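You operate a simulated robot arm through the tools that you are given. There is no shell and no other tool. Be economical: measure what you need, move in short steps, check, and stop when the job is done.

Carry out the task below with a simulated two-armed robot. There is one attempt and no reset: what you move stays moved.

Task
Run the tipping table's hopper empty at speed 4, then stop the feeder.
Fine: set the speed before you start the feeder; leave the jog button alone; fan on before any powder runs and left on; pull the gate knob out and leave it out.

Only the result counts: the job must be done as asked and must still hold three seconds after the hand-in. Knocking over, shifting, dropping, spilling or breaking anything else fails it.

Robot
Two 7-joint arms with two-finger parallel grippers on one trunk, on a base that drives. Base frame: it is fixed to the floor where the robot stands at the start and does not move with it; the origin is under the middle of the robot, x ahead of it, y to its left, z up. Lengths are in m, angles in degrees, forces in N, time in s.
The left shoulder is at the start at [0.05, 0.177, 0.954], the right one opposite. With the tool pointing down near the work surface each hand reaches from about 0.1 to 0.34 m from the robot's upright axis, wherever it stands, measured 20 degrees to its own side. Places, roughly: dolly brake pedal [0.6, -0.2, 0.1]; green feed button [0.6, 0.2, 0.8]; orange drawer lever [0.6, 0.2, 0.6]; tipping table [0.8, 0.3, 0.4]; tipping table dial [0.6, 0, 0.8]; tipping table fan switch [0.6, 0.1, 0.8]; tipping table lid [1.1, 0.3, 1.2]; white gate knob [0.6, 0.5, 0.7]; white jog button [0.6, 0, 0.6]. Payload 3.43 kg a hand.
The tool frame of a hand sits at the grasp point between the pads (the TCP): z along the fingers, y along the line on which they close. The tips reach 0.034 m beyond it. Largest opening 0.128 m; finger width 0.024, thickness 0.012; the body of the gripper, 0.048 by 0.13 m, starts 0.096 m behind the TCP.
Orientation is that of the tool frame in the base frame, as a unit quaternion [w, x, y, z]. With the fingers straight down and closing along the base's y, the tool's x points along the base's -x, its y along +y and its z along -z.

Tools
- The arms move only by the tool step_arm. It takes "left_series", "right_series" or both (then of equal length, played together; a hand with none holds still); each is a list of rows, each an object (a shift or turn left out is 0, a gripper value left out holds the last) with "xyz": the shift along the tool's x, y, z in units of 250 mm (1.0 is 250 mm), a list of three; "rotation": the turn, a rotation vector about the tool's x, y, z in units of 45 degrees (1.0 is 45 degrees), a list of three. In form: [{"xyz": [dx, dy, dz], "rotation": [ax, ay, az]}, ...]. A call has 1 to 8 rows; each row is the pose to reach, as a shift and turn from the pose commanded when the call began, along the tool's axes at that moment. "left_hand" and "right_hand" are, for a hand that has rows, the opening, from 0 (shut) to 1 (fully open), set as the call begins (left out, the last holds). A call with a number of a shift or a turn outside -1 to 1 is refused whole. Each row takes 0.2 s and may step no farther than 0.05 m and 8.6 degrees from the row before; otherwise, or with a gripper value out of range, the whole call is refused. Where a pose cannot be reached the arm comes as near as it can. A force on the tool above 90 N (or 10 N above the force at the start of the call, whichever is more), or a blocked arm, ends the call early, and 0.2 s more pass. Each finger travels about 0.108 m/s and halts on what it meets, pressing with about 21 N; the grip force reading is that of the motor and also rises with nothing between the fingers. The clock runs only during rows and for 0.2 s after the last one: add rows that repeat a pose to give the fingers time. The reply holds the time, the measured pose of the TCP, the force on the tool along the base axes, the opening and the grip force, in the units named above and with some noise, with the torque about the TCP (base axes, N m) and any sound that the robot's microphone picked up.
- Cameras (640 x 400 px; columns grow to the right, rows downward): "scene" is now at [0.1606, -0.0038, 1.1227]; the picture's right is [0.13, -0.99, 0.00], its down [-0.50, -0.07, -0.86] and it looks along [0.85, 0.11, -0.51] (base axes); focal length 214 px, centre (320, 200). "left" rides on the left gripper at [0.076, 0.011, -0.16] in its tool frame; the picture's right is [-0.15, 0.99, 0.00], its down [-0.88, -0.13, -0.46] and it looks along [-0.45, -0.07, 0.89] (tool axes); focal length 234 px, centre (320, 200). "right" rides on the right gripper at [0.076, -0.011, -0.16] in its tool frame; the picture's right is [0.15, 0.99, 0.00], its down [-0.88, 0.13, -0.46] and it looks along [-0.45, 0.07, 0.89] (tool axes); focal length 234 px, centre (320, 200).
- snapshot(camera): a new picture of that camera. It takes no simulated time.
- lift_body(by): slides the trunk up (or, below 0, down) by that many m; the arms and the scene camera ride with it, the base frame stays. It gives what a move gives, with no picture.
- drive_base(legs): drives the robot by 1 to 6 legs, each [ahead, turn to the left] in m and degrees, along the robot's own axes; the way and the turn of a leg run together, so that a leg with both is an arc; at most 1.5 m and 180 degrees a leg. The arms and the cameras ride along, it lands a little off, and it stops where it bumps. It gives what a move gives.
- pan_tilt(pan, tilt): turns the head with the scene camera to pan (to the left, within 80 degrees either way) and tilt (down, from -29 to 69), counted from straight ahead of the robot. It gives what a move gives.
- measure_at(camera, pixels): for up to 12 pixels [column, row] of the newest picture of that camera ("zoom" is the newest enlarged one), the place [x, y, z] in the base frame of the surface seen there, good to about 0.002 m, but the place of the scene camera against the robot may be out by one fixed shift of up to 0.018 m in any direction. It takes no simulated time.
- close_up(camera, box): a new picture of the part [left, top, right, bottom] of that camera's present view, enlarged. It takes no simulated time.
- job_done(): hands the job in; it is judged then, once.

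Go step by step. Measure first, check grasps and placings, and put right what went wrong. The budget is 80 turns and 78 pictures, counting those below and the enlarged ones. Unless the task says otherwise, let go and move clear before handing in, and close with one line.

The tools are called after ">>>" as a command line: name --argument value ..., lists and objects as JSON in quotes. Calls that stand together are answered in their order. step_arm: Moves the arms, as the interface text tells. Its arguments: {"type":"object","properties":{"left_series":{"type":"array"},"left_hand":{"type":"number"},"right_series":{"type":"array"},"right_hand":{"type":"number"}},"required":[]} The other tools are called the same way: lift_body (by) slides the trunk up or down; drive_base (legs) drives the base; pan_tilt (pan, tilt) turns the head that bears the scene camera; snapshot (camera) takes a picture; measure_at (camera, pixels) gives the place of the surface under pixels of a picture; close_up (camera, box) takes an enlarged picture of a part of a camera's view; job_done () hands the job in.

At the start:

```text
clock: 0.0
left_eef_pos: [0.4724, 0.3846, 1.0117]
left_tool_rot: [0.0, 0.0, 1.0, -0.001]
left_ft_force: [0.6, -0.6, 0.0]
left_torque: [0.02, -0.04, 0.01]
left_gripper_width: 0.1279
left_grip_force: 0.1
right_eef_pos: [0.5067, -0.0405, 0.9713]
right_tool_rot: [0.0, 0.0, 1.0, 0.0]
right_ft_force: [1.0, -0.3, 1.4]
right_torque: [-0.01, -0.01, 0.06]
right_gripper_width: 0.1281
right_grip_force: 0.0
trunk travel left (down, up): [-0.125, 0.276]
robot x, y, heading: [0.0006, -0.0009, 0.3]
head pan, tilt: [7.5, 30.6]
```

scene: 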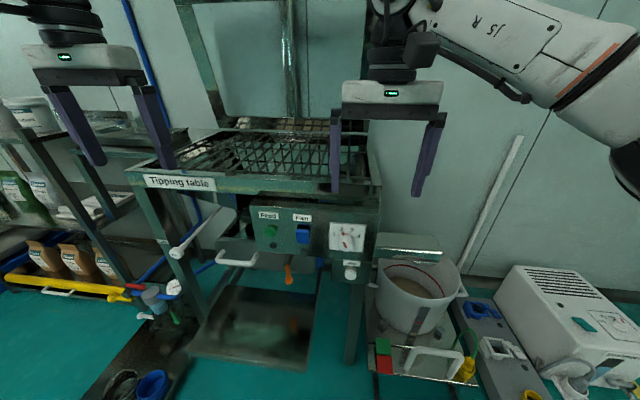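
right: 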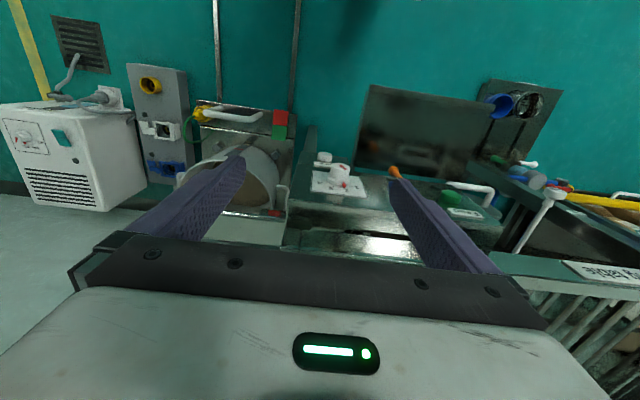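
left: 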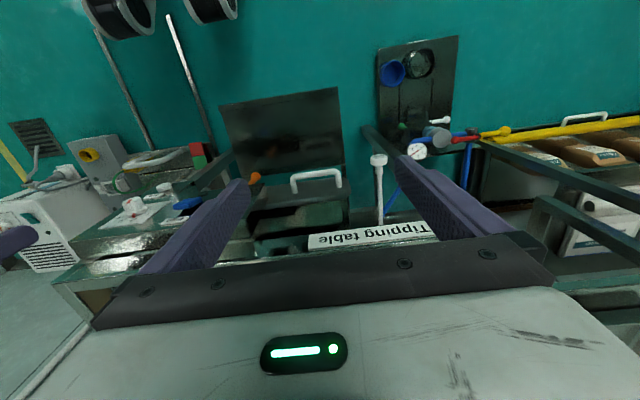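

The scene picture shows the panel with Feed (green, ~268,230), Fan (blue, ~302,235), dial (~347,237), jog (~350,270) and the gate knob perhaps at (172,287) or (178,252). I'll enlarge the panel and the left side.

>>> close_up --camera "scene" --box '[230, 190, 390, 290]'

>>> close_up --camera "scene" --box '[110, 170, 310, 330]'

>>> measure_at --camera "scene" --pixels '[[268, 231], [302, 236], [347, 237], [350, 270], [178, 252], [173, 288], [205, 235], [290, 275], [238, 260], [285, 245]]'

```text
4.00 times, centred on (310, 240) of scene
```

zoom: 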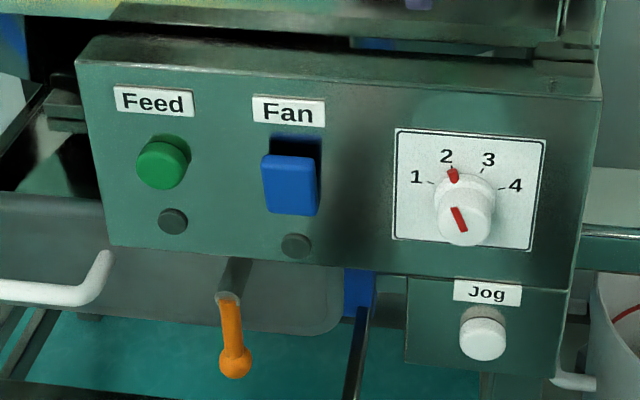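

```text
2.50 times, centred on (210, 250) of scene
```

zoom: 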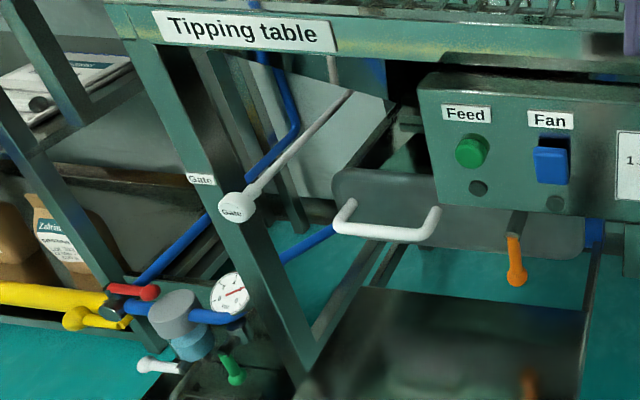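

```text
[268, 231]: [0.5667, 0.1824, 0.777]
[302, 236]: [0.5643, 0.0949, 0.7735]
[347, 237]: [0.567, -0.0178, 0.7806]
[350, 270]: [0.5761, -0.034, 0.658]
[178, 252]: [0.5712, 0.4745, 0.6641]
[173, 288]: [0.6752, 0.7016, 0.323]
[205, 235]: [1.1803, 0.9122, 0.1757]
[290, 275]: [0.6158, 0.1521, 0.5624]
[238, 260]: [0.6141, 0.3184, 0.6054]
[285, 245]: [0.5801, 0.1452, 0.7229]
```

Controls measured: Feed (0.567,0.182,0.777), Fan (0.564,0.095,0.774), dial (0.567,-0.018,0.781), gate knob (0.571,0.475,0.664). I'll measure the panel face and the gate rod, and look at the hopper top and the pail.

>>> measure_at --camera "scene" --pixels '[[285, 215], [285, 225], [285, 240], [325, 222], [325, 245], [370, 250], [190, 239], [197, 232], [335, 228], [415, 295], [270, 145], [258, 205]]'

>>> close_up --camera "scene" --box '[130, 80, 390, 240]'

>>> close_up --camera "scene" --box '[340, 220, 500, 390]'

>>> close_up --camera "scene" --box '[325, 215, 375, 255]'

```text
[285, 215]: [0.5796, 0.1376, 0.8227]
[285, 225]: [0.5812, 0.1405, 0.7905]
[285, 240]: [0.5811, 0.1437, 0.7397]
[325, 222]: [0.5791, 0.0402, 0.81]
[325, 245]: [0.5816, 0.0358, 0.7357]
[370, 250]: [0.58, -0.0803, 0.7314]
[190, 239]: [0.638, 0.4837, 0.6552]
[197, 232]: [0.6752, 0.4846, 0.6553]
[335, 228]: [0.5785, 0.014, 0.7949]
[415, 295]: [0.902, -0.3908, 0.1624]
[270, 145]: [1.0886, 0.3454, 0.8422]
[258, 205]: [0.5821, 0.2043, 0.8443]
```

```text
2.46 times, centred on (260, 160) of scene
```

zoom: 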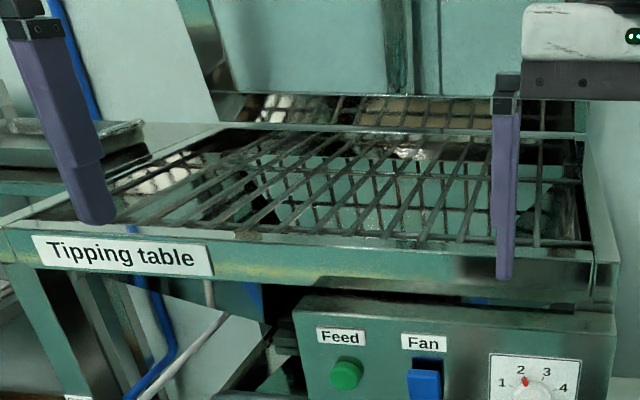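

```text
2.35 times, centred on (420, 305) of scene
```

zoom: 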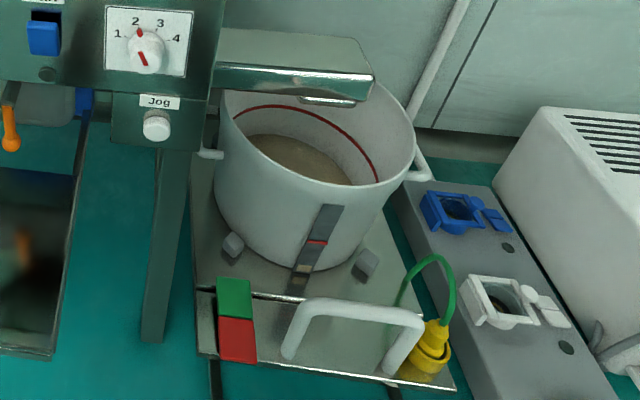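

```text
10.00 times, centred on (350, 235) of scene
```

zoom: 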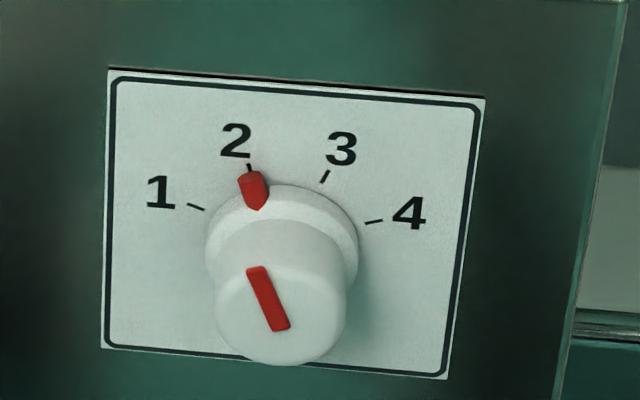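

Everything faces -x with the panel face at x≈0.580. I'll measure ticks and knob in the enlarged picture to get the dial centre and the angles.

>>> measure_at --camera "zoom" --pixels '[[189, 205], [203, 210], [247, 163], [251, 173], [329, 171], [321, 183], [383, 219], [366, 223], [280, 310], [230, 310], [335, 310], [280, 355]]'

>>> close_up --camera "scene" --box '[255, 205, 335, 255]'

>>> close_up --camera "scene" --box '[150, 205, 230, 275]'

```text
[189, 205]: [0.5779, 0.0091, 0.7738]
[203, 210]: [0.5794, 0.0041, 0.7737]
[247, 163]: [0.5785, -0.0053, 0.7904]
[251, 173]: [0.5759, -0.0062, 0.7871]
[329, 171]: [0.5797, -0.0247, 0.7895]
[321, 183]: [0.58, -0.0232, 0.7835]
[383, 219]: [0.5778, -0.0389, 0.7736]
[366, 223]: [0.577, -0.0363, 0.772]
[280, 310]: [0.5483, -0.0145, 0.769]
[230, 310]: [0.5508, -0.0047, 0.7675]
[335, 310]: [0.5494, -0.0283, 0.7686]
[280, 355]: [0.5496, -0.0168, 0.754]
```

```text
8.00 times, centred on (295, 230) of scene
```

zoom: 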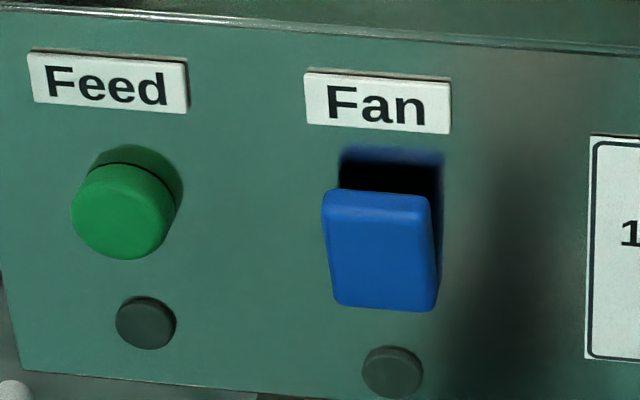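

```text
5.71 times, centred on (190, 240) of scene
```

zoom: 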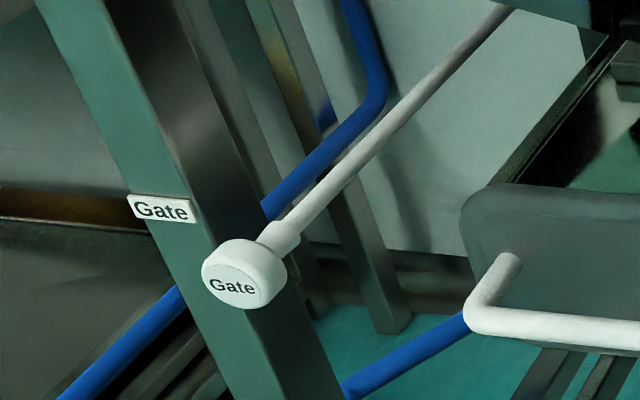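

Dial centre is about (0.55,-0.016,0.768), pointer on 2 with 4 roughly 100° clockwise. I'll back the base a little for room, then turn both hands to point forward.

>>> drive_base --legs '[[-0.16, 0]]'

```text
clock: 1.4
left_eef_pos: [0.3136, 0.3846, 1.0121]
left_tool_rot: [0.0, 0.0, 1.0, -0.001]
left_ft_force: [-0.7, 0.6, -0.6]
left_torque: [0.0, -0.02, 0.0]
left_gripper_width: 0.1278
left_grip_force: 0.1
right_eef_pos: [0.3471, -0.0405, 0.9728]
right_tool_rot: [0.0, 0.0, 1.0, -0.001]
right_ft_force: [-0.2, -0.4, 0.1]
right_torque: [-0.03, -0.01, -0.01]
right_gripper_width: 0.1282
right_grip_force: 0.0
trunk travel left (down, up): [-0.125, 0.276]
robot x, y, heading: [-0.1576, -0.0004, 0.0]
head pan, tilt: [7.5, 30.6]
```

Base is at x=-0.158 with hands clear. Rotating both hands forward and down, in the first 68°.

>>> step_arm --right_series '[{"xyz": [-0.02, 0, 0.08], "rotation": [0, -0.19, 0]}, {"xyz": [-0.04, 0, 0.16], "rotation": [0, -0.38, 0]}, {"xyz": [-0.06, 0, 0.24], "rotation": [0, -0.57, 0]}, {"xyz": [-0.08, 0, 0.32], "rotation": [0, -0.76, 0]}, {"xyz": [-0.1, 0, 0.4], "rotation": [0, -0.95, 0]}, {"xyz": [-0.12, 0, 0.48], "rotation": [0, -1.0, 0]}]' --left_series '[{"xyz": [-0.02, 0, 0.08], "rotation": [0, -0.19, 0]}, {"xyz": [-0.04, 0, 0.16], "rotation": [0, -0.38, 0]}, {"xyz": [-0.06, 0, 0.24], "rotation": [0, -0.57, 0]}, {"xyz": [-0.08, 0, 0.32], "rotation": [0, -0.76, 0]}, {"xyz": [-0.1, 0, 0.4], "rotation": [0, -0.95, 0]}, {"xyz": [-0.12, 0, 0.48], "rotation": [0, -1.0, 0]}]'

```text
clock: 2.8
left_eef_pos: [0.3451, 0.3847, 0.8907]
left_tool_rot: [0.383, 0.0, 0.924, -0.001]
left_ft_force: [-0.4, 0.2, 0.4]
left_torque: [0.0, 0.01, 0.0]
left_gripper_width: 0.1281
left_grip_force: 0.0
right_eef_pos: [0.378, -0.0403, 0.8504]
right_tool_rot: [0.382, -0.001, 0.924, 0.002]
right_ft_force: [-0.1, -0.5, -1.1]
right_torque: [0.03, 0.04, 0.0]
right_gripper_width: 0.128
right_grip_force: 0.1
trunk travel left (down, up): [-0.125, 0.276]
robot x, y, heading: [-0.1538, 0.0011, 0.1]
head pan, tilt: [7.5, 30.6]
```

Both hands are at 45°. Finishing the turn to horizontal and dropping to control height.

>>> step_arm --right_series '[{"xyz": [0.05, 0.02, 0.05], "rotation": [0, -0.19, 0]}, {"xyz": [0.1, 0.04, 0.1], "rotation": [0, -0.38, 0]}, {"xyz": [0.15, 0.06, 0.15], "rotation": [0, -0.57, 0]}, {"xyz": [0.2, 0.08, 0.2], "rotation": [0, -0.76, 0]}, {"xyz": [0.226, 0.098, 0.226], "rotation": [0, -0.95, 0]}, {"xyz": [0.226, 0.098, 0.226], "rotation": [0, -1.0, 0]}]' --left_series '[{"xyz": [0.06, 0, 0.06], "rotation": [0, -0.19, 0]}, {"xyz": [0.12, 0, 0.12], "rotation": [0, -0.38, 0]}, {"xyz": [0.18, 0, 0.18], "rotation": [0, -0.57, 0]}, {"xyz": [0.24, 0, 0.24], "rotation": [0, -0.76, 0]}, {"xyz": [0.3, 0, 0.3], "rotation": [0, -0.95, 0]}, {"xyz": [0.3, 0, 0.3], "rotation": [0, -1.0, 0]}]'

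>>> snapshot --camera "right"

>>> snapshot --camera "left"

>>> snapshot --camera "scene"

```text
clock: 4.2
left_eef_pos: [0.3449, 0.385, 0.7856]
left_tool_rot: [0.707, -0.001, 0.707, 0.002]
left_ft_force: [-0.9, -0.9, 0.0]
left_torque: [-0.02, 0.03, -0.03]
left_gripper_width: 0.1279
left_grip_force: 0.1
right_eef_pos: [0.379, -0.0151, 0.7723]
right_tool_rot: [0.707, 0.0, 0.707, 0.0]
right_ft_force: [0.0, -0.4, -0.8]
right_torque: [0.02, 0.01, 0.0]
right_gripper_width: 0.1277
right_grip_force: 0.1
trunk travel left (down, up): [-0.125, 0.276]
robot x, y, heading: [-0.1556, 0.0019, 0.1]
head pan, tilt: [7.5, 30.6]
```

```text
67 pictures are left
```

right: 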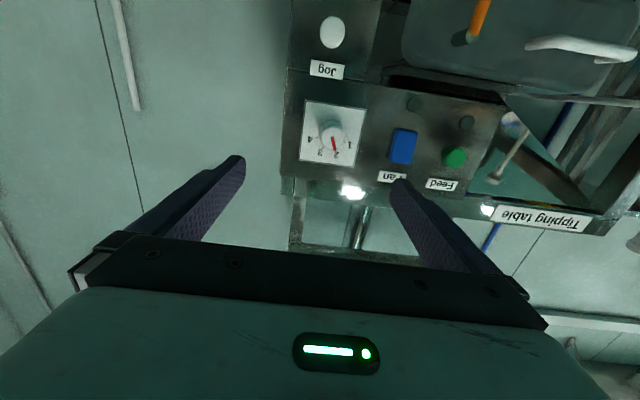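

```text
66 pictures are left
```

left: 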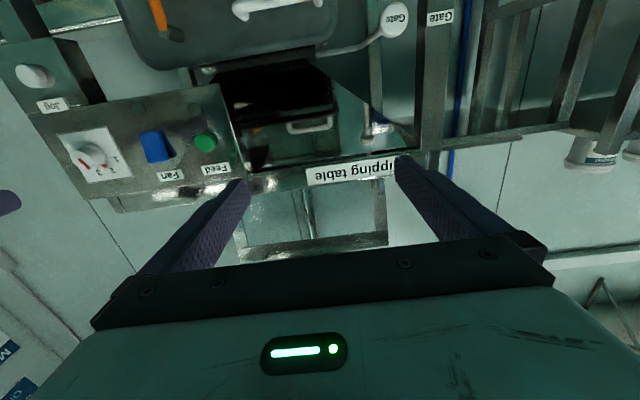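

```text
65 pictures are left
```

scene: 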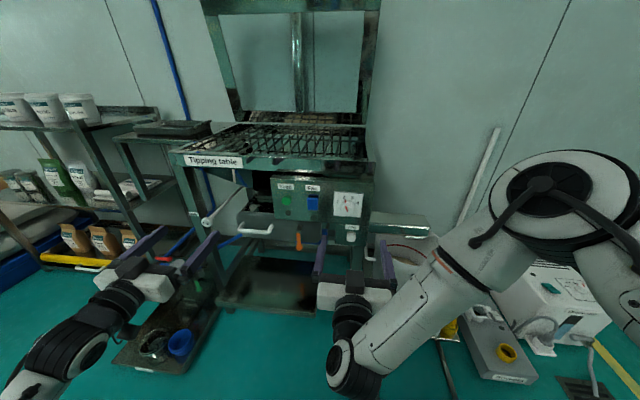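

The right camera (upside-down view) shows the dial at ~(335,140), fan at (403,147), feed at (455,157). I'll measure these with the wrist cameras, which aren't subject to the scene shift.

>>> close_up --camera "right" --box '[280, 80, 500, 210]'

>>> measure_at --camera "right" --pixels '[[332, 143], [403, 147], [455, 157], [355, 128], [332, 33], [380, 130], [398, 160], [407, 135]]'

>>> measure_at --camera "left" --pixels '[[395, 18], [157, 147], [203, 142], [93, 153], [365, 45], [340, 52]]'

```text
2.91 times, centred on (390, 145) of right
```

zoom: 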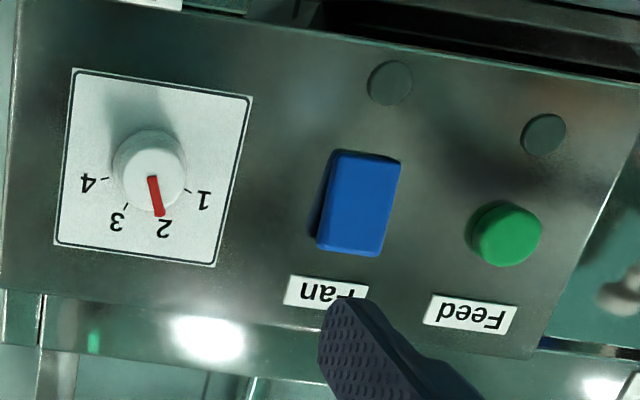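

```text
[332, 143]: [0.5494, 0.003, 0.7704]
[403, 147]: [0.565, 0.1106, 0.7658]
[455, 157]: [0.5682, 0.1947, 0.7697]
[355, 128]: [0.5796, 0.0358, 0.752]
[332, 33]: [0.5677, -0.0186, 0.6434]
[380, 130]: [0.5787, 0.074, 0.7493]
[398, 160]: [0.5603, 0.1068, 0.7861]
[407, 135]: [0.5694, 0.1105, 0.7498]
```

```text
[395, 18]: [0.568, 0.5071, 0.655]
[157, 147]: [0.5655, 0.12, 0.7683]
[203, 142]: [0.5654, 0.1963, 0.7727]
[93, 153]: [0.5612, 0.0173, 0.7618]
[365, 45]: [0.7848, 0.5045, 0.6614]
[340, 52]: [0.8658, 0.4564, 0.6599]
```

Wrist readings differ from the scene ones by about +0.015 in y, and the fan rocker's top sticks out (x 0.560 vs 0.569 at the bottom), so pressing its top should switch it on. I'll take finer readings in the enlarged picture.

>>> measure_at --camera "zoom" --pixels '[[150, 175], [118, 178], [184, 175], [150, 140], [152, 205], [107, 178], [188, 190], [163, 216], [124, 208], [350, 245], [508, 240], [366, 165]]'

```text
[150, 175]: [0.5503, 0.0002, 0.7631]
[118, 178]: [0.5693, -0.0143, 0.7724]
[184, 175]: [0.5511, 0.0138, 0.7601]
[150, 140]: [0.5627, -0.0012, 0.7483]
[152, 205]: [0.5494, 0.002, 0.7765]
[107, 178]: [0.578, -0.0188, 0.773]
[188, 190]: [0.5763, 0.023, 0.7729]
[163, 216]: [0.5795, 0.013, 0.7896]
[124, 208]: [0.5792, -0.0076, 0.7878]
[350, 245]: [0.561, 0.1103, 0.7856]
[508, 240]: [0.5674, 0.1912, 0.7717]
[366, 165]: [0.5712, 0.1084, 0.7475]
```

Dial centre refined to y≈0.002, z≈0.768, cap front x≈0.549. I'll pre-roll the right hand -50°, narrow it, and come up in front of the dial.

>>> step_arm --right_hand 0.45 --right_series '[{"xyz": [0.004, 0.017, 0.06], "rotation": [0, 0, -0.185]}, {"xyz": [0.008, 0.034, 0.12], "rotation": [0, 0, -0.37]}, {"xyz": [0.012, 0.05, 0.18], "rotation": [0, 0, -0.555]}, {"xyz": [0.016, 0.068, 0.24], "rotation": [0, 0, -0.74]}, {"xyz": [0.016, 0.068, 0.28], "rotation": [0, 0, -0.925]}, {"xyz": [0.016, 0.068, 0.32], "rotation": [0, 0, -1.0]}]'

>>> snapshot --camera "right"

```text
clock: 5.6
left_eef_pos: [0.3463, 0.3846, 0.7853]
left_tool_rot: [0.707, 0.0, 0.707, 0.001]
left_ft_force: [0.6, 0.2, 0.4]
left_torque: [-0.02, 0.01, 0.02]
left_gripper_width: 0.1281
left_grip_force: 0.1
right_eef_pos: [0.4582, 0.002, 0.7679]
right_tool_rot: [0.653, -0.271, 0.653, -0.271]
right_ft_force: [0.1, -0.4, -0.4]
right_torque: [0.0, 0.0, -0.01]
right_gripper_width: 0.0576
right_grip_force: 0.0
trunk travel left (down, up): [-0.125, 0.276]
robot x, y, heading: [-0.1575, -0.001, 0.1]
head pan, tilt: [7.5, 30.6]
```

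```text
63 pictures are left
```

right: 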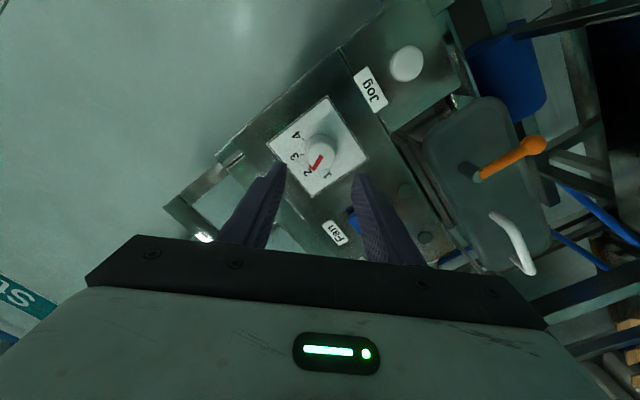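

The dial cap at ~(325,150) lies between the fingers. I'll check its centre once more from here.

>>> close_up --camera "right" --box '[260, 90, 380, 200]'

>>> measure_at --camera "right" --pixels '[[322, 150], [316, 160], [328, 145], [311, 153], [332, 158]]'

```text
3.64 times, centred on (320, 145) of right
```

zoom: 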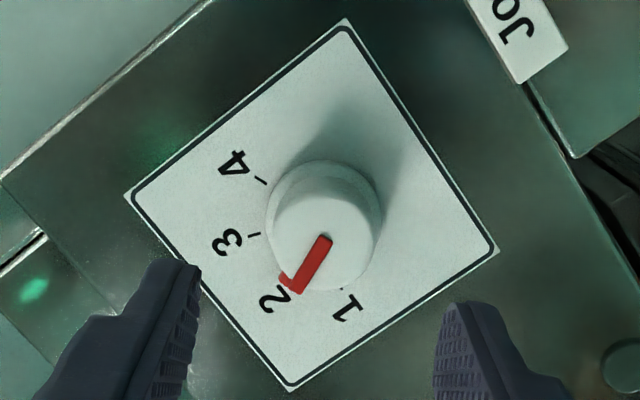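

```text
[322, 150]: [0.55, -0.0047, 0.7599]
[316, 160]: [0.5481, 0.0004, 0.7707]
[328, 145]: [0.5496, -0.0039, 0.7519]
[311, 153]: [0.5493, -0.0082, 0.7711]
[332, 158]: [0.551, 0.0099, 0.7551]
```

>>> measure_at --camera "zoom" --pixels '[[324, 240], [280, 240], [370, 240], [324, 200], [324, 282], [262, 182], [253, 235], [341, 288], [295, 280]]'

```text
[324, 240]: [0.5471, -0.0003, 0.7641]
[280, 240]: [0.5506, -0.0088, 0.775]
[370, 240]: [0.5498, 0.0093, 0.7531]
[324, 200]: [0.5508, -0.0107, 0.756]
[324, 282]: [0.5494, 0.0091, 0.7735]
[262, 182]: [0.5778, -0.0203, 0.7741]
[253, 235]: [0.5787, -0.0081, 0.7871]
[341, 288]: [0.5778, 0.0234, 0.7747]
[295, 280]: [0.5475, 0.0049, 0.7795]
```

Dial centre ≈ (0, 0.765). Advancing to TCP x≈0.536 (tips ~0.570, short of the panel), then closing.

>>> step_arm --right_series '[{"xyz": [0.01, 0, 0.1]}, {"xyz": [0.01, 0, 0.2]}, {"xyz": [0.01, 0, 0.27]}, {"xyz": [0.01, 0, 0.31]}]'

>>> snapshot --camera "right"

```text
clock: 6.6
left_eef_pos: [0.3445, 0.3865, 0.785]
left_tool_rot: [0.707, 0.0, 0.707, 0.0]
left_ft_force: [-0.6, -0.5, -1.3]
left_torque: [-0.02, 0.0, -0.03]
left_gripper_width: 0.1282
left_grip_force: 0.0
right_eef_pos: [0.5367, 0.0026, 0.7659]
right_tool_rot: [0.65, -0.268, 0.657, -0.272]
right_ft_force: [-0.3, 0.6, 0.6]
right_torque: [-0.01, 0.02, -0.02]
right_gripper_width: 0.0575
right_grip_force: 0.1
trunk travel left (down, up): [-0.125, 0.276]
robot x, y, heading: [-0.1572, 0.0031, -0.1]
head pan, tilt: [7.5, 30.6]
```

```text
61 pictures are left
```

right: 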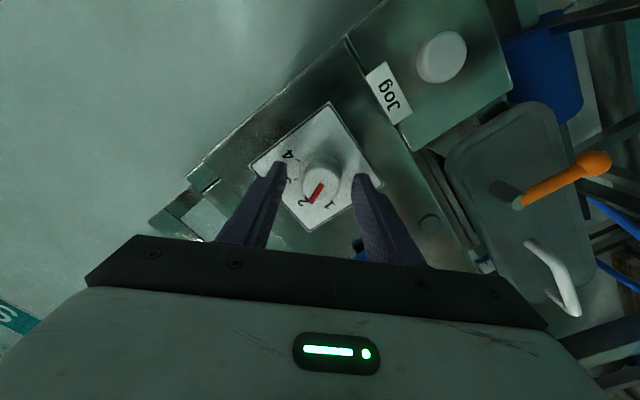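

The dial cap (~320,180) is between the tips with no contact. Closing gently.

>>> step_arm --right_hand 0.15 --right_series '[{"xyz": [0, 0, 0]}, {"xyz": [0, 0, 0]}, {"xyz": [0, 0, 0]}]'

```text
clock: 7.4
left_eef_pos: [0.3467, 0.3857, 0.7846]
left_tool_rot: [0.707, 0.0, 0.707, 0.0]
left_ft_force: [0.1, 0.0, 0.3]
left_torque: [-0.04, -0.03, -0.03]
left_gripper_width: 0.1281
left_grip_force: 0.0
right_eef_pos: [0.5358, 0.001, 0.7667]
right_tool_rot: [0.65, -0.27, 0.657, -0.272]
right_ft_force: [3.7, 2.5, -1.3]
right_torque: [0.0, -0.06, 0.14]
right_gripper_width: 0.0361
right_grip_force: 45.0
trunk travel left (down, up): [-0.125, 0.276]
robot x, y, heading: [-0.157, 0.0011, 0.2]
head pan, tilt: [7.5, 30.6]
```

Gripped at 0.036 m with 45 N. Turning clockwise 45° first.

>>> step_arm --right_series '[{"rotation": [0, 0, 0.17]}, {"rotation": [0, 0, 0.34]}, {"rotation": [0, 0, 0.51]}, {"rotation": [0, 0, 0.68]}, {"rotation": [0, 0, 0.85]}, {"rotation": [0, 0, 1.0]}]'

>>> snapshot --camera "right"

```text
clock: 8.8
left_eef_pos: [0.3476, 0.3851, 0.7853]
left_tool_rot: [0.707, 0.0, 0.707, 0.0]
left_ft_force: [-0.1, 0.3, -0.1]
left_torque: [0.01, 0.04, 0.0]
left_gripper_width: 0.1281
left_grip_force: 0.0
right_eef_pos: [0.5361, 0.001, 0.7671]
right_tool_rot: [0.705, 0.003, 0.709, -0.002]
right_ft_force: [17.2, 2.1, -1.2]
right_torque: [0.03, 0.54, 0.1]
right_gripper_width: 0.0357
right_grip_force: 45.4
trunk travel left (down, up): [-0.125, 0.276]
robot x, y, heading: [-0.1578, 0.0015, 0.4]
head pan, tilt: [7.5, 30.6]
```

```text
60 pictures are left
```

right: 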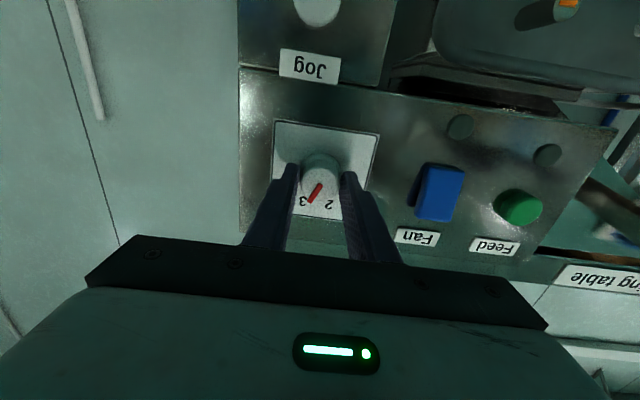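

The pointer has followed and is close to 3. Turning another 45°.

>>> step_arm --right_series '[{"rotation": [0, 0, 0.17]}, {"rotation": [0, 0, 0.34]}, {"rotation": [0, 0, 0.51]}, {"rotation": [0, 0, 0.68]}, {"rotation": [0, 0, 0.85]}, {"rotation": [0, 0, 1.0]}]'

>>> close_up --camera "right" --box '[220, 90, 420, 240]'

```text
clock: 10.2
left_eef_pos: [0.3458, 0.3847, 0.785]
left_tool_rot: [0.707, 0.0, 0.707, 0.0]
left_ft_force: [-0.7, 0.8, 0.6]
left_torque: [-0.02, -0.04, 0.02]
left_gripper_width: 0.128
left_grip_force: 0.0
right_eef_pos: [0.5369, 0.0006, 0.7663]
right_tool_rot: [0.653, 0.274, 0.654, 0.267]
right_ft_force: [11.1, -3.7, 2.2]
right_torque: [-0.75, -0.09, -0.22]
right_gripper_width: 0.0359
right_grip_force: 44.8
trunk travel left (down, up): [-0.125, 0.276]
robot x, y, heading: [-0.1525, -0.0037, -0.3]
head pan, tilt: [7.5, 30.6]
```

```text
2.67 times, centred on (320, 165) of right
```

zoom: 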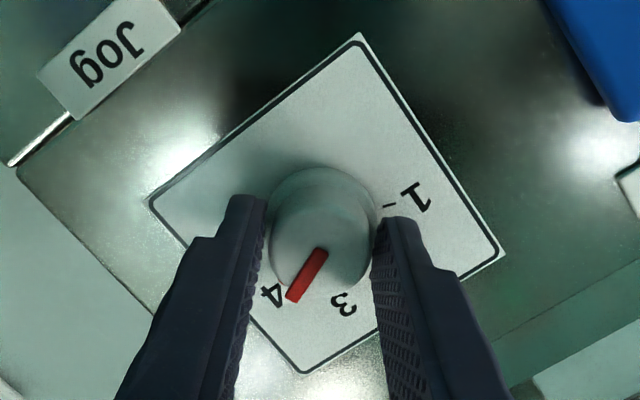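

The pointer is between 3 and 4, about 10-15° short of 4, with some detent torque. Turning 11° more.

>>> step_arm --right_series '[{"rotation": [0, 0, 0.12]}, {"rotation": [0, 0, 0.24]}]'

>>> close_up --camera "right" --box '[220, 90, 420, 240]'

```text
clock: 10.8
left_eef_pos: [0.3453, 0.3849, 0.7853]
left_tool_rot: [0.707, 0.0, 0.707, 0.0]
left_ft_force: [-0.3, 0.0, 0.6]
left_torque: [0.05, -0.03, -0.01]
left_gripper_width: 0.1278
left_grip_force: 0.2
right_eef_pos: [0.534, 0.0017, 0.7636]
right_tool_rot: [0.623, 0.334, 0.626, 0.328]
right_ft_force: [-2.2, -7.4, -0.1]
right_torque: [-0.34, 0.21, -0.33]
right_gripper_width: 0.0351
right_grip_force: 44.5
trunk travel left (down, up): [-0.125, 0.276]
robot x, y, heading: [-0.1593, 0.0007, -0.3]
head pan, tilt: [7.5, 30.6]
```

```text
2.67 times, centred on (320, 165) of right
```

zoom: 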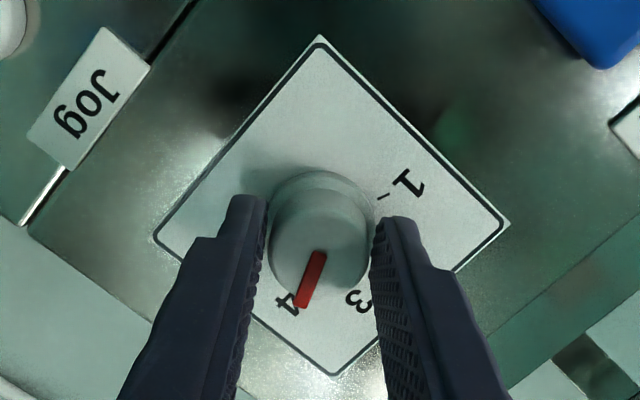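

The pointer now hides the 4. Opening and backing off to check the setting unobstructed.

>>> step_arm --right_hand 0.45 --right_series '[{"xyz": [0, 0, 0]}, {"xyz": [0, 0, -0.02]}, {"xyz": [0, 0, -0.16]}, {"xyz": [0, 0, -0.32]}]'

>>> close_up --camera "right" --box '[240, 80, 400, 200]'

>>> snapshot --camera "scene"

```text
clock: 11.8
left_eef_pos: [0.3452, 0.3856, 0.7859]
left_tool_rot: [0.707, 0.0, 0.707, 0.0]
left_ft_force: [-0.4, 1.1, -1.0]
left_torque: [0.01, 0.0, 0.01]
left_gripper_width: 0.128
left_grip_force: 0.0
right_eef_pos: [0.4551, 0.0, 0.7659]
right_tool_rot: [0.625, 0.33, 0.625, 0.33]
right_ft_force: [0.0, -0.2, 0.4]
right_torque: [0.03, 0.0, -0.03]
right_gripper_width: 0.0576
right_grip_force: 0.1
trunk travel left (down, up): [-0.125, 0.276]
robot x, y, heading: [-0.1543, -0.0038, 0.1]
head pan, tilt: [7.5, 30.6]
```

```text
3.33 times, centred on (320, 140) of right
```

zoom: 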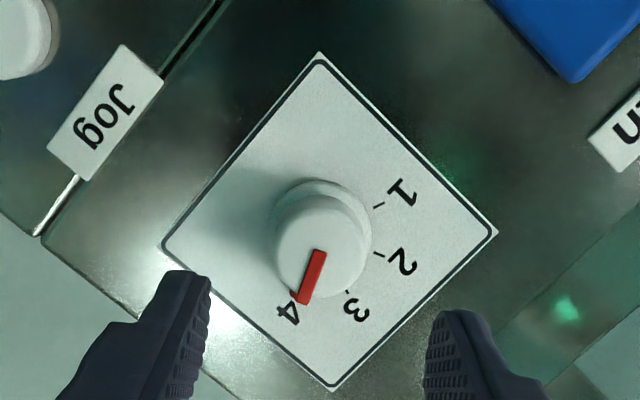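

```text
56 pictures are left
```

scene: 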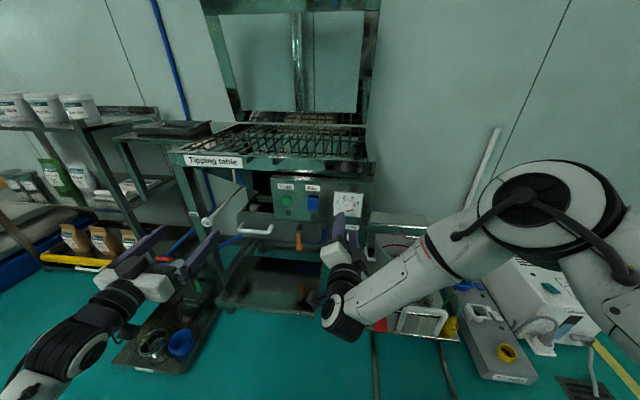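

The pointer looks to be at 4, but there is parallax. Measuring the pointer's direction.

>>> measure_at --camera "zoom" --pixels '[[320, 252], [313, 273], [306, 292], [301, 301], [379, 205], [379, 254], [347, 290], [290, 312], [352, 310], [400, 260]]'

>>> close_up --camera "right" --box '[300, 130, 340, 175]'

```text
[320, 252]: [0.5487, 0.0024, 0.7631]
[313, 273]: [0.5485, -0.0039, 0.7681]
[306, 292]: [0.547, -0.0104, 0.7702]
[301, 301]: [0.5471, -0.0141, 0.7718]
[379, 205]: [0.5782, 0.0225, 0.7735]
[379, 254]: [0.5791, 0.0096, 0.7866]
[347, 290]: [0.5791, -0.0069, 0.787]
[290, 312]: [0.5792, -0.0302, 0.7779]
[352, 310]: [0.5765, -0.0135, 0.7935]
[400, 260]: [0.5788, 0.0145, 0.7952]
```

```text
8.89 times, centred on (320, 152) of right
```

zoom: 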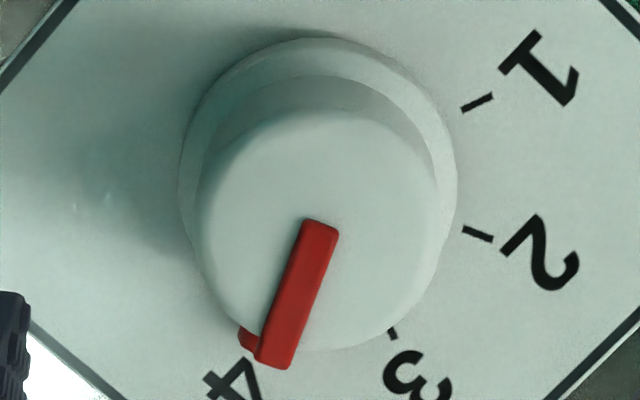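

The pointer lies at the 4 tick (circle fit puts 4 at ~103°, red base tip ~104°). Now moving the right hand, shut and rolled back, in front of the top of the fan rocker (y 0.110, z 0.787).

>>> step_arm --right_hand 0 --right_series '[{"xyz": [0.05, 0.05, 0], "rotation": [0, 0, -0.17]}, {"xyz": [0.1, 0.1, 0], "rotation": [0, 0, -0.34]}, {"xyz": [0.15, 0.15, 0], "rotation": [0, 0, -0.51]}, {"xyz": [0.2, 0.2, 0], "rotation": [0, 0, -0.68]}, {"xyz": [0.26, 0.26, 0], "rotation": [0, 0, -0.85]}, {"xyz": [0.316, 0.318, 0], "rotation": [0, 0, -1.0]}]'

>>> snapshot --camera "right"

```text
clock: 13.4
left_eef_pos: [0.3458, 0.3854, 0.785]
left_tool_rot: [0.707, -0.001, 0.707, 0.001]
left_ft_force: [0.6, 0.7, -0.1]
left_torque: [0.0, 0.02, 0.03]
left_gripper_width: 0.1278
left_grip_force: 0.1
right_eef_pos: [0.476, 0.0793, 0.7977]
right_tool_rot: [0.708, 0.091, 0.698, 0.052]
right_ft_force: [-0.2, 0.3, -0.7]
right_torque: [-0.03, -0.02, 0.02]
right_gripper_width: 0.0003
right_grip_force: 20.5
trunk travel left (down, up): [-0.125, 0.276]
robot x, y, heading: [-0.1598, -0.0017, 0.2]
head pan, tilt: [7.5, 30.6]
stopped in row 6 (right hand): the arm was blocked; the commanded pose is now the measured one
```

```text
54 pictures are left
```

right: 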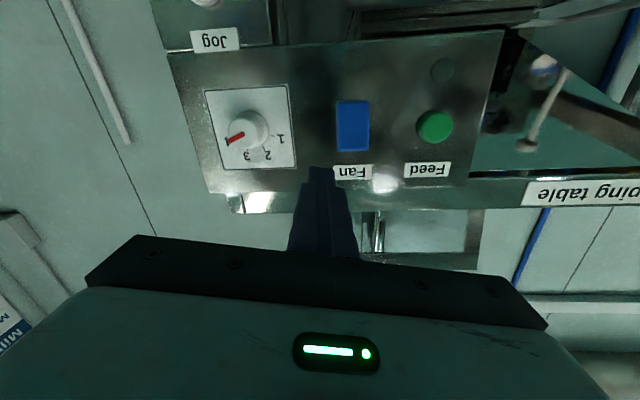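

The right arm hit a joint limit there without touching anything (forces ~0). I'll move it back to the right and use the left hand for the fan.

>>> step_arm --left_hand 0 --right_series '[{"xyz": [0, 0, -0.15]}, {"xyz": [0, -0.15, -0.3]}, {"xyz": [0, -0.3, -0.3]}, {"xyz": [0, -0.45, -0.3]}, {"xyz": [0, -0.6, -0.3]}, {"xyz": [0, -0.75, -0.3]}, {"xyz": [0, -0.85, -0.3]}, {"xyz": [0, -0.95, -0.3]}]' --left_series '[{"xyz": [0, 0, 0]}, {"xyz": [0, 0, 0]}, {"xyz": [0, -0.14, 0.05]}, {"xyz": [0, -0.3, 0.1]}, {"xyz": [0, -0.45, 0.16]}, {"xyz": [0, -0.6, 0.22]}, {"xyz": [0, -0.75, 0.28]}, {"xyz": [0, -0.9, 0.34]}]'

>>> snapshot --camera "left"

```text
refused: row 2 steps farther than a row can; nothing moved
```

```text
53 pictures are left
```

left: 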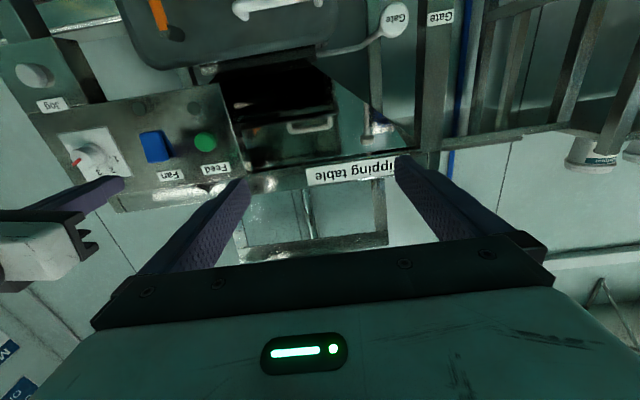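

Row 2 was slightly too long, so nothing moved. Repeating with gentler steps.

>>> step_arm --left_hand 0 --right_series '[{"xyz": [0, 0, -0.15]}, {"xyz": [0, -0.1, -0.28]}, {"xyz": [0, -0.25, -0.3]}, {"xyz": [0, -0.4, -0.3]}, {"xyz": [0, -0.55, -0.3]}, {"xyz": [0, -0.7, -0.3]}, {"xyz": [0, -0.8, -0.3]}, {"xyz": [0, -0.9, -0.3]}]' --left_series '[{"xyz": [0, 0, 0]}, {"xyz": [0, 0, 0]}, {"xyz": [0, -0.14, 0.05]}, {"xyz": [0, -0.3, 0.1]}, {"xyz": [0, -0.45, 0.16]}, {"xyz": [0, -0.6, 0.22]}, {"xyz": [0, -0.75, 0.28]}, {"xyz": [0, -0.9, 0.34]}]'

>>> snapshot --camera "left"

```text
clock: 15.4
left_eef_pos: [0.4266, 0.1884, 0.7648]
left_tool_rot: [0.699, 0.048, 0.712, 0.053]
left_ft_force: [-0.4, 0.4, 0.3]
left_torque: [-0.02, 0.02, -0.02]
left_gripper_width: 0.0
left_grip_force: 21.2
right_eef_pos: [0.3811, -0.0789, 0.7775]
right_tool_rot: [0.707, 0.092, 0.7, 0.053]
right_ft_force: [0.7, -0.7, 0.5]
right_torque: [-0.03, 0.01, -0.02]
right_gripper_width: 0.0
right_grip_force: 21.1
right hand out of reach, approached as far as the arm can: row 6, 7, 8
trunk travel left (down, up): [-0.125, 0.276]
robot x, y, heading: [-0.1593, 0.0001, -0.0]
head pan, tilt: [7.5, 30.6]
stopped in row 8 (left hand): the arm was blocked; the commanded pose is now the measured one
```

```text
52 pictures are left
```

left: 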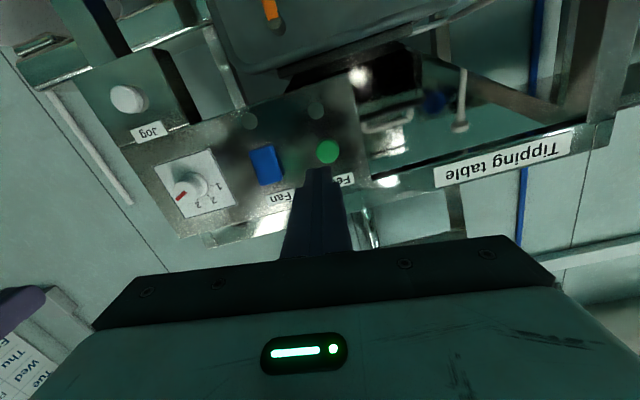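

The left arm also hits its limit at y≈0.19, so sideways reach is small; the right hand works comfortably around y -0.02…0.07 relative. I'll shift the base about 0.14 m to the left so that the right hand serves fan and feed, and the left the gate.

>>> drive_base --legs '[[-0.15, 0], [0, 45], [0.2, 0], [0, -45]]'

>>> snapshot --camera "scene"

>>> snapshot --camera "right"

```text
clock: 22.1
left_eef_pos: [0.4145, 0.335, 0.7649]
left_tool_rot: [0.698, 0.046, 0.712, 0.055]
left_ft_force: [0.3, -1.0, -0.3]
left_torque: [0.0, 0.0, -0.01]
left_gripper_width: 0.0001
left_grip_force: 21.3
right_eef_pos: [0.372, 0.0698, 0.7776]
right_tool_rot: [0.707, 0.089, 0.7, 0.054]
right_ft_force: [0.3, 0.4, 0.9]
right_torque: [-0.02, 0.01, -0.05]
right_gripper_width: 0.0001
right_grip_force: 20.9
trunk travel left (down, up): [-0.125, 0.276]
robot x, y, heading: [-0.1666, 0.1427, 0.4]
head pan, tilt: [7.5, 30.6]
```

```text
51 pictures are left
```

scene: 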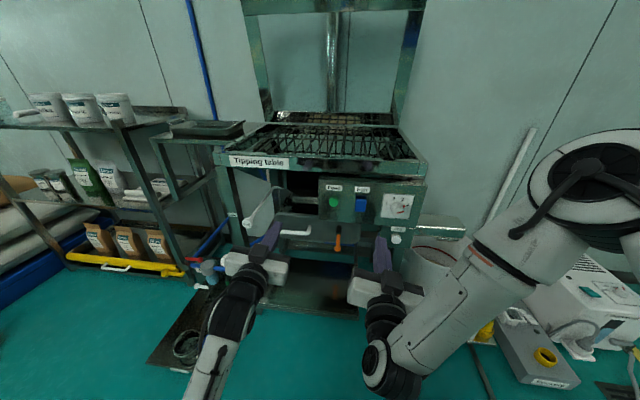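

```text
50 pictures are left
```

right: 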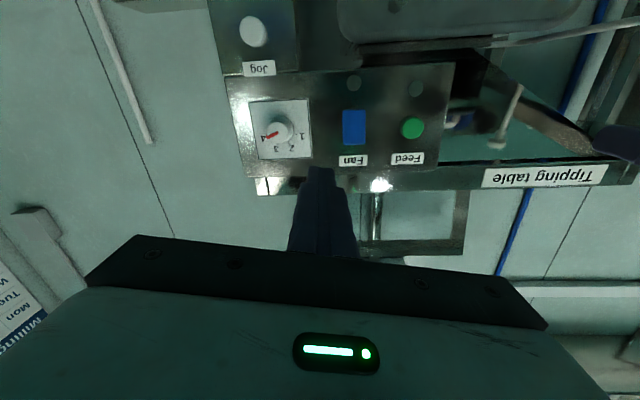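

Base is now at y≈0.143, and the dial pointer reads on 4. Measuring fan and feed from here.

>>> measure_at --camera "right" --pixels '[[354, 127], [354, 140], [354, 114], [343, 127], [364, 127], [413, 129], [353, 83], [415, 88]]'

```text
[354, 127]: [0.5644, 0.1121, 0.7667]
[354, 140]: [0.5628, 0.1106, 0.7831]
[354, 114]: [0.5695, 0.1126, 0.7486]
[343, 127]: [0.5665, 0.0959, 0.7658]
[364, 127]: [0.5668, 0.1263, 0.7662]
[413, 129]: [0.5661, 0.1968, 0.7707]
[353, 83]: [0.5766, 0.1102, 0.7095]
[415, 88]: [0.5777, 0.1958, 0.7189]
```

Moving the shut right fingers in front of the rocker's top (target tip ~0.536, 0.111, 0.787).

>>> step_arm --right_series '[{"xyz": [0.002, 0.07, 0.12]}, {"xyz": [0.003, 0.14, 0.24]}, {"xyz": [0.005, 0.192, 0.36]}, {"xyz": [0.005, 0.192, 0.46]}, {"xyz": [0.005, 0.192, 0.512]}]'

>>> snapshot --camera "right"

```text
clock: 23.4
left_eef_pos: [0.4132, 0.3357, 0.7643]
left_tool_rot: [0.698, 0.046, 0.712, 0.057]
left_ft_force: [0.1, 0.4, -0.2]
left_torque: [-0.02, 0.01, -0.01]
left_gripper_width: 0.0
left_grip_force: 20.8
right_eef_pos: [0.5008, 0.11, 0.7881]
right_tool_rot: [0.707, 0.088, 0.7, 0.055]
right_ft_force: [-0.3, 0.1, 0.3]
right_torque: [0.02, -0.02, 0.02]
right_gripper_width: 0.0
right_grip_force: 21.3
trunk travel left (down, up): [-0.125, 0.276]
robot x, y, heading: [-0.1708, 0.1468, 0.5]
head pan, tilt: [7.5, 30.6]
```

```text
49 pictures are left
```

right: 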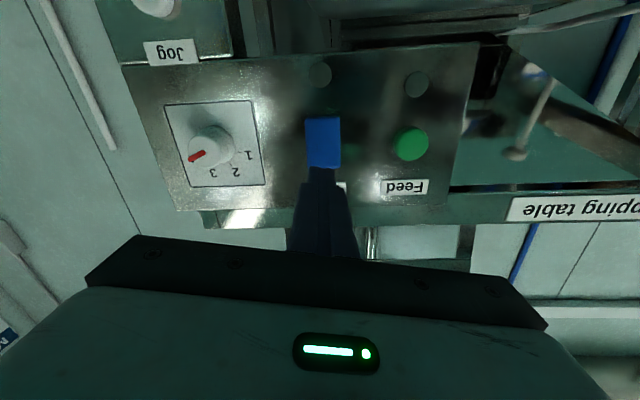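

The fingertips line up with the rocker's top at (322,165). Pushing forward in small steps.

>>> step_arm --right_series '[{"xyz": [0, 0, 0.08]}, {"xyz": [0, 0, 0.12]}, {"xyz": [0, 0, 0.145]}, {"xyz": [0, 0, 0.16]}]'

>>> close_up --camera "right" --box '[230, 40, 450, 220]'

```text
clock: 24.4
left_eef_pos: [0.41, 0.3333, 0.7692]
left_tool_rot: [0.701, 0.047, 0.709, 0.056]
left_ft_force: [-0.4, -0.6, -0.6]
left_torque: [-0.02, 0.0, 0.02]
left_gripper_width: 0.0
left_grip_force: 20.9
right_eef_pos: [0.5328, 0.1098, 0.7895]
right_tool_rot: [0.706, 0.089, 0.7, 0.054]
right_ft_force: [-75.8, -12.6, 12.8]
right_torque: [0.09, 0.42, -0.36]
right_gripper_width: 0.0001
right_grip_force: 21.5
trunk travel left (down, up): [-0.125, 0.276]
robot x, y, heading: [-0.1705, 0.142, 0.7]
head pan, tilt: [7.5, 30.6]
heard: click
```

```text
2.22 times, centred on (340, 130) of right
```

zoom: 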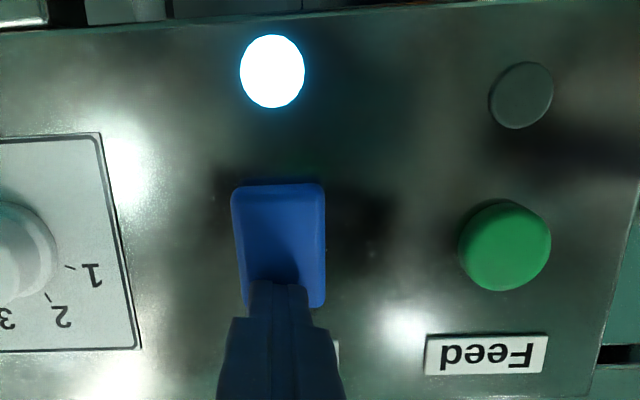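

Click heard and the fan lamp is lit. Withdrawing the right hand, and bringing the left hand toward the gate knob for a closer look.

>>> step_arm --left_hand 0.55 --right_series '[{"xyz": [0, 0, -0.15]}, {"xyz": [0, 0, -0.3]}, {"xyz": [0, 0, -0.45]}, {"xyz": [0, 0, -0.45]}, {"xyz": [0, 0, -0.45]}]' --left_series '[{"xyz": [0.09, 0.116, 0]}, {"xyz": [0.18, 0.232, 0]}, {"xyz": [0.27, 0.348, 0]}, {"xyz": [0.36, 0.464, 0]}, {"xyz": [0.45, 0.58, 0]}]'

>>> snapshot --camera "left"

>>> snapshot --camera "scene"

```text
clock: 25.6
left_eef_pos: [0.4105, 0.4944, 0.6758]
left_tool_rot: [0.699, 0.045, 0.712, 0.056]
left_ft_force: [0.3, 0.8, 0.3]
left_torque: [0.01, 0.01, 0.01]
left_gripper_width: 0.0705
left_grip_force: 0.1
right_eef_pos: [0.4283, 0.1128, 0.7864]
right_tool_rot: [0.707, 0.089, 0.7, 0.055]
right_ft_force: [-0.2, 0.2, 0.3]
right_torque: [0.01, 0.01, -0.01]
right_gripper_width: 0.0002
right_grip_force: 21.3
trunk travel left (down, up): [-0.125, 0.276]
robot x, y, heading: [-0.1677, 0.1399, 0.4]
head pan, tilt: [7.5, 30.6]
```

```text
47 pictures are left
```

left: 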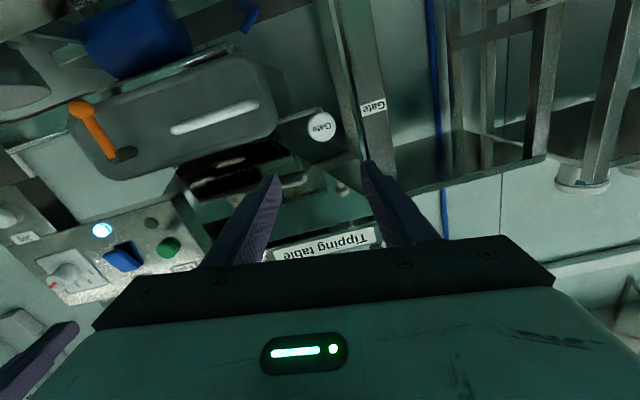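

```text
46 pictures are left
```

scene: 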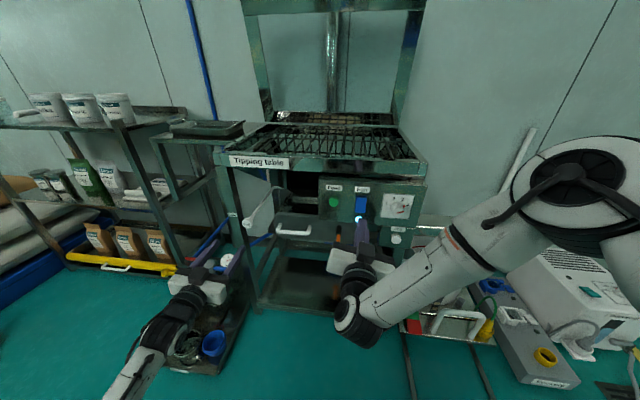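

>>> measure_at --camera "left" --pixels '[[321, 128], [310, 128], [332, 128], [321, 117], [321, 140], [360, 130], [374, 120], [350, 100], [346, 130]]'

>>> close_up --camera "left" --box '[260, 80, 420, 200]'

```text
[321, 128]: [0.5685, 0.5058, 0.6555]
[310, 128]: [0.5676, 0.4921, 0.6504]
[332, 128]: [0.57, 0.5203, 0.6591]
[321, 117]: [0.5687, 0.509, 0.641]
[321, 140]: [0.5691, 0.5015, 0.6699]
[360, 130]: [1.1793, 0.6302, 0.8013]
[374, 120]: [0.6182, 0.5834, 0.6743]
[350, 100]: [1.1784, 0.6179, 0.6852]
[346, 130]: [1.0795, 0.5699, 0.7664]
```

```text
3.33 times, centred on (340, 140) of left
```

zoom: 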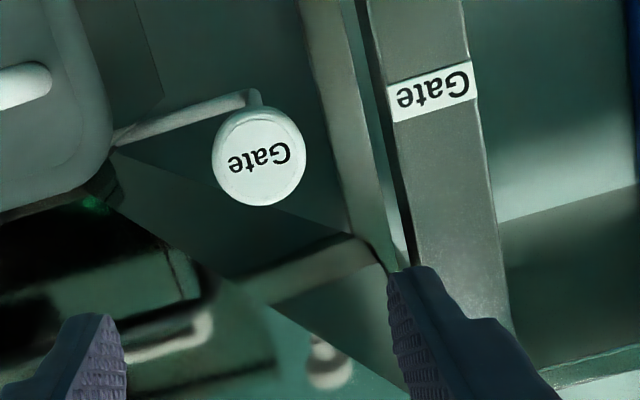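

Gate knob centre is (0.568, 0.506, 0.655), radius ~0.02, with the leg clear at y≥0.57. Advancing the left hand around it.

>>> step_arm --left_series '[{"xyz": [0.04, 0.012, 0.12]}, {"xyz": [0.076, 0.024, 0.26]}, {"xyz": [0.076, 0.024, 0.4]}, {"xyz": [0.076, 0.024, 0.52]}, {"xyz": [0.076, 0.024, 0.62]}, {"xyz": [0.076, 0.024, 0.67]}]'

>>> snapshot --camera "left"

```text
clock: 26.9
left_eef_pos: [0.5779, 0.5061, 0.6518]
left_tool_rot: [0.699, 0.046, 0.712, 0.056]
left_ft_force: [-0.1, -0.6, 1.0]
left_torque: [0.0, -0.02, -0.03]
left_gripper_width: 0.0705
left_grip_force: 0.0
right_eef_pos: [0.4293, 0.1136, 0.7864]
right_tool_rot: [0.707, 0.088, 0.7, 0.055]
right_ft_force: [-0.3, -0.2, -0.3]
right_torque: [0.03, 0.0, 0.01]
right_gripper_width: 0.0001
right_grip_force: 20.9
trunk travel left (down, up): [-0.125, 0.276]
robot x, y, heading: [-0.168, 0.1455, 0.6]
head pan, tilt: [7.5, 30.6]
```

```text
44 pictures are left
```

left: 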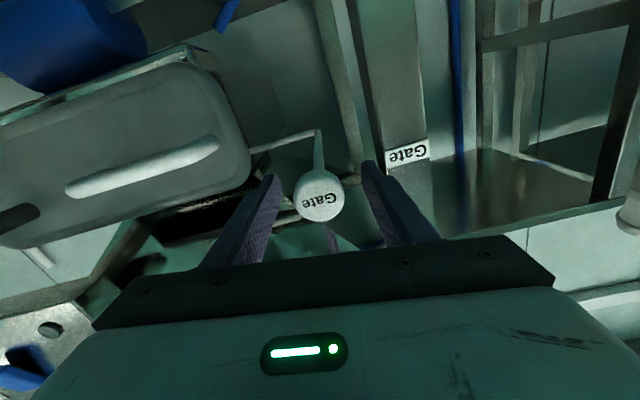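

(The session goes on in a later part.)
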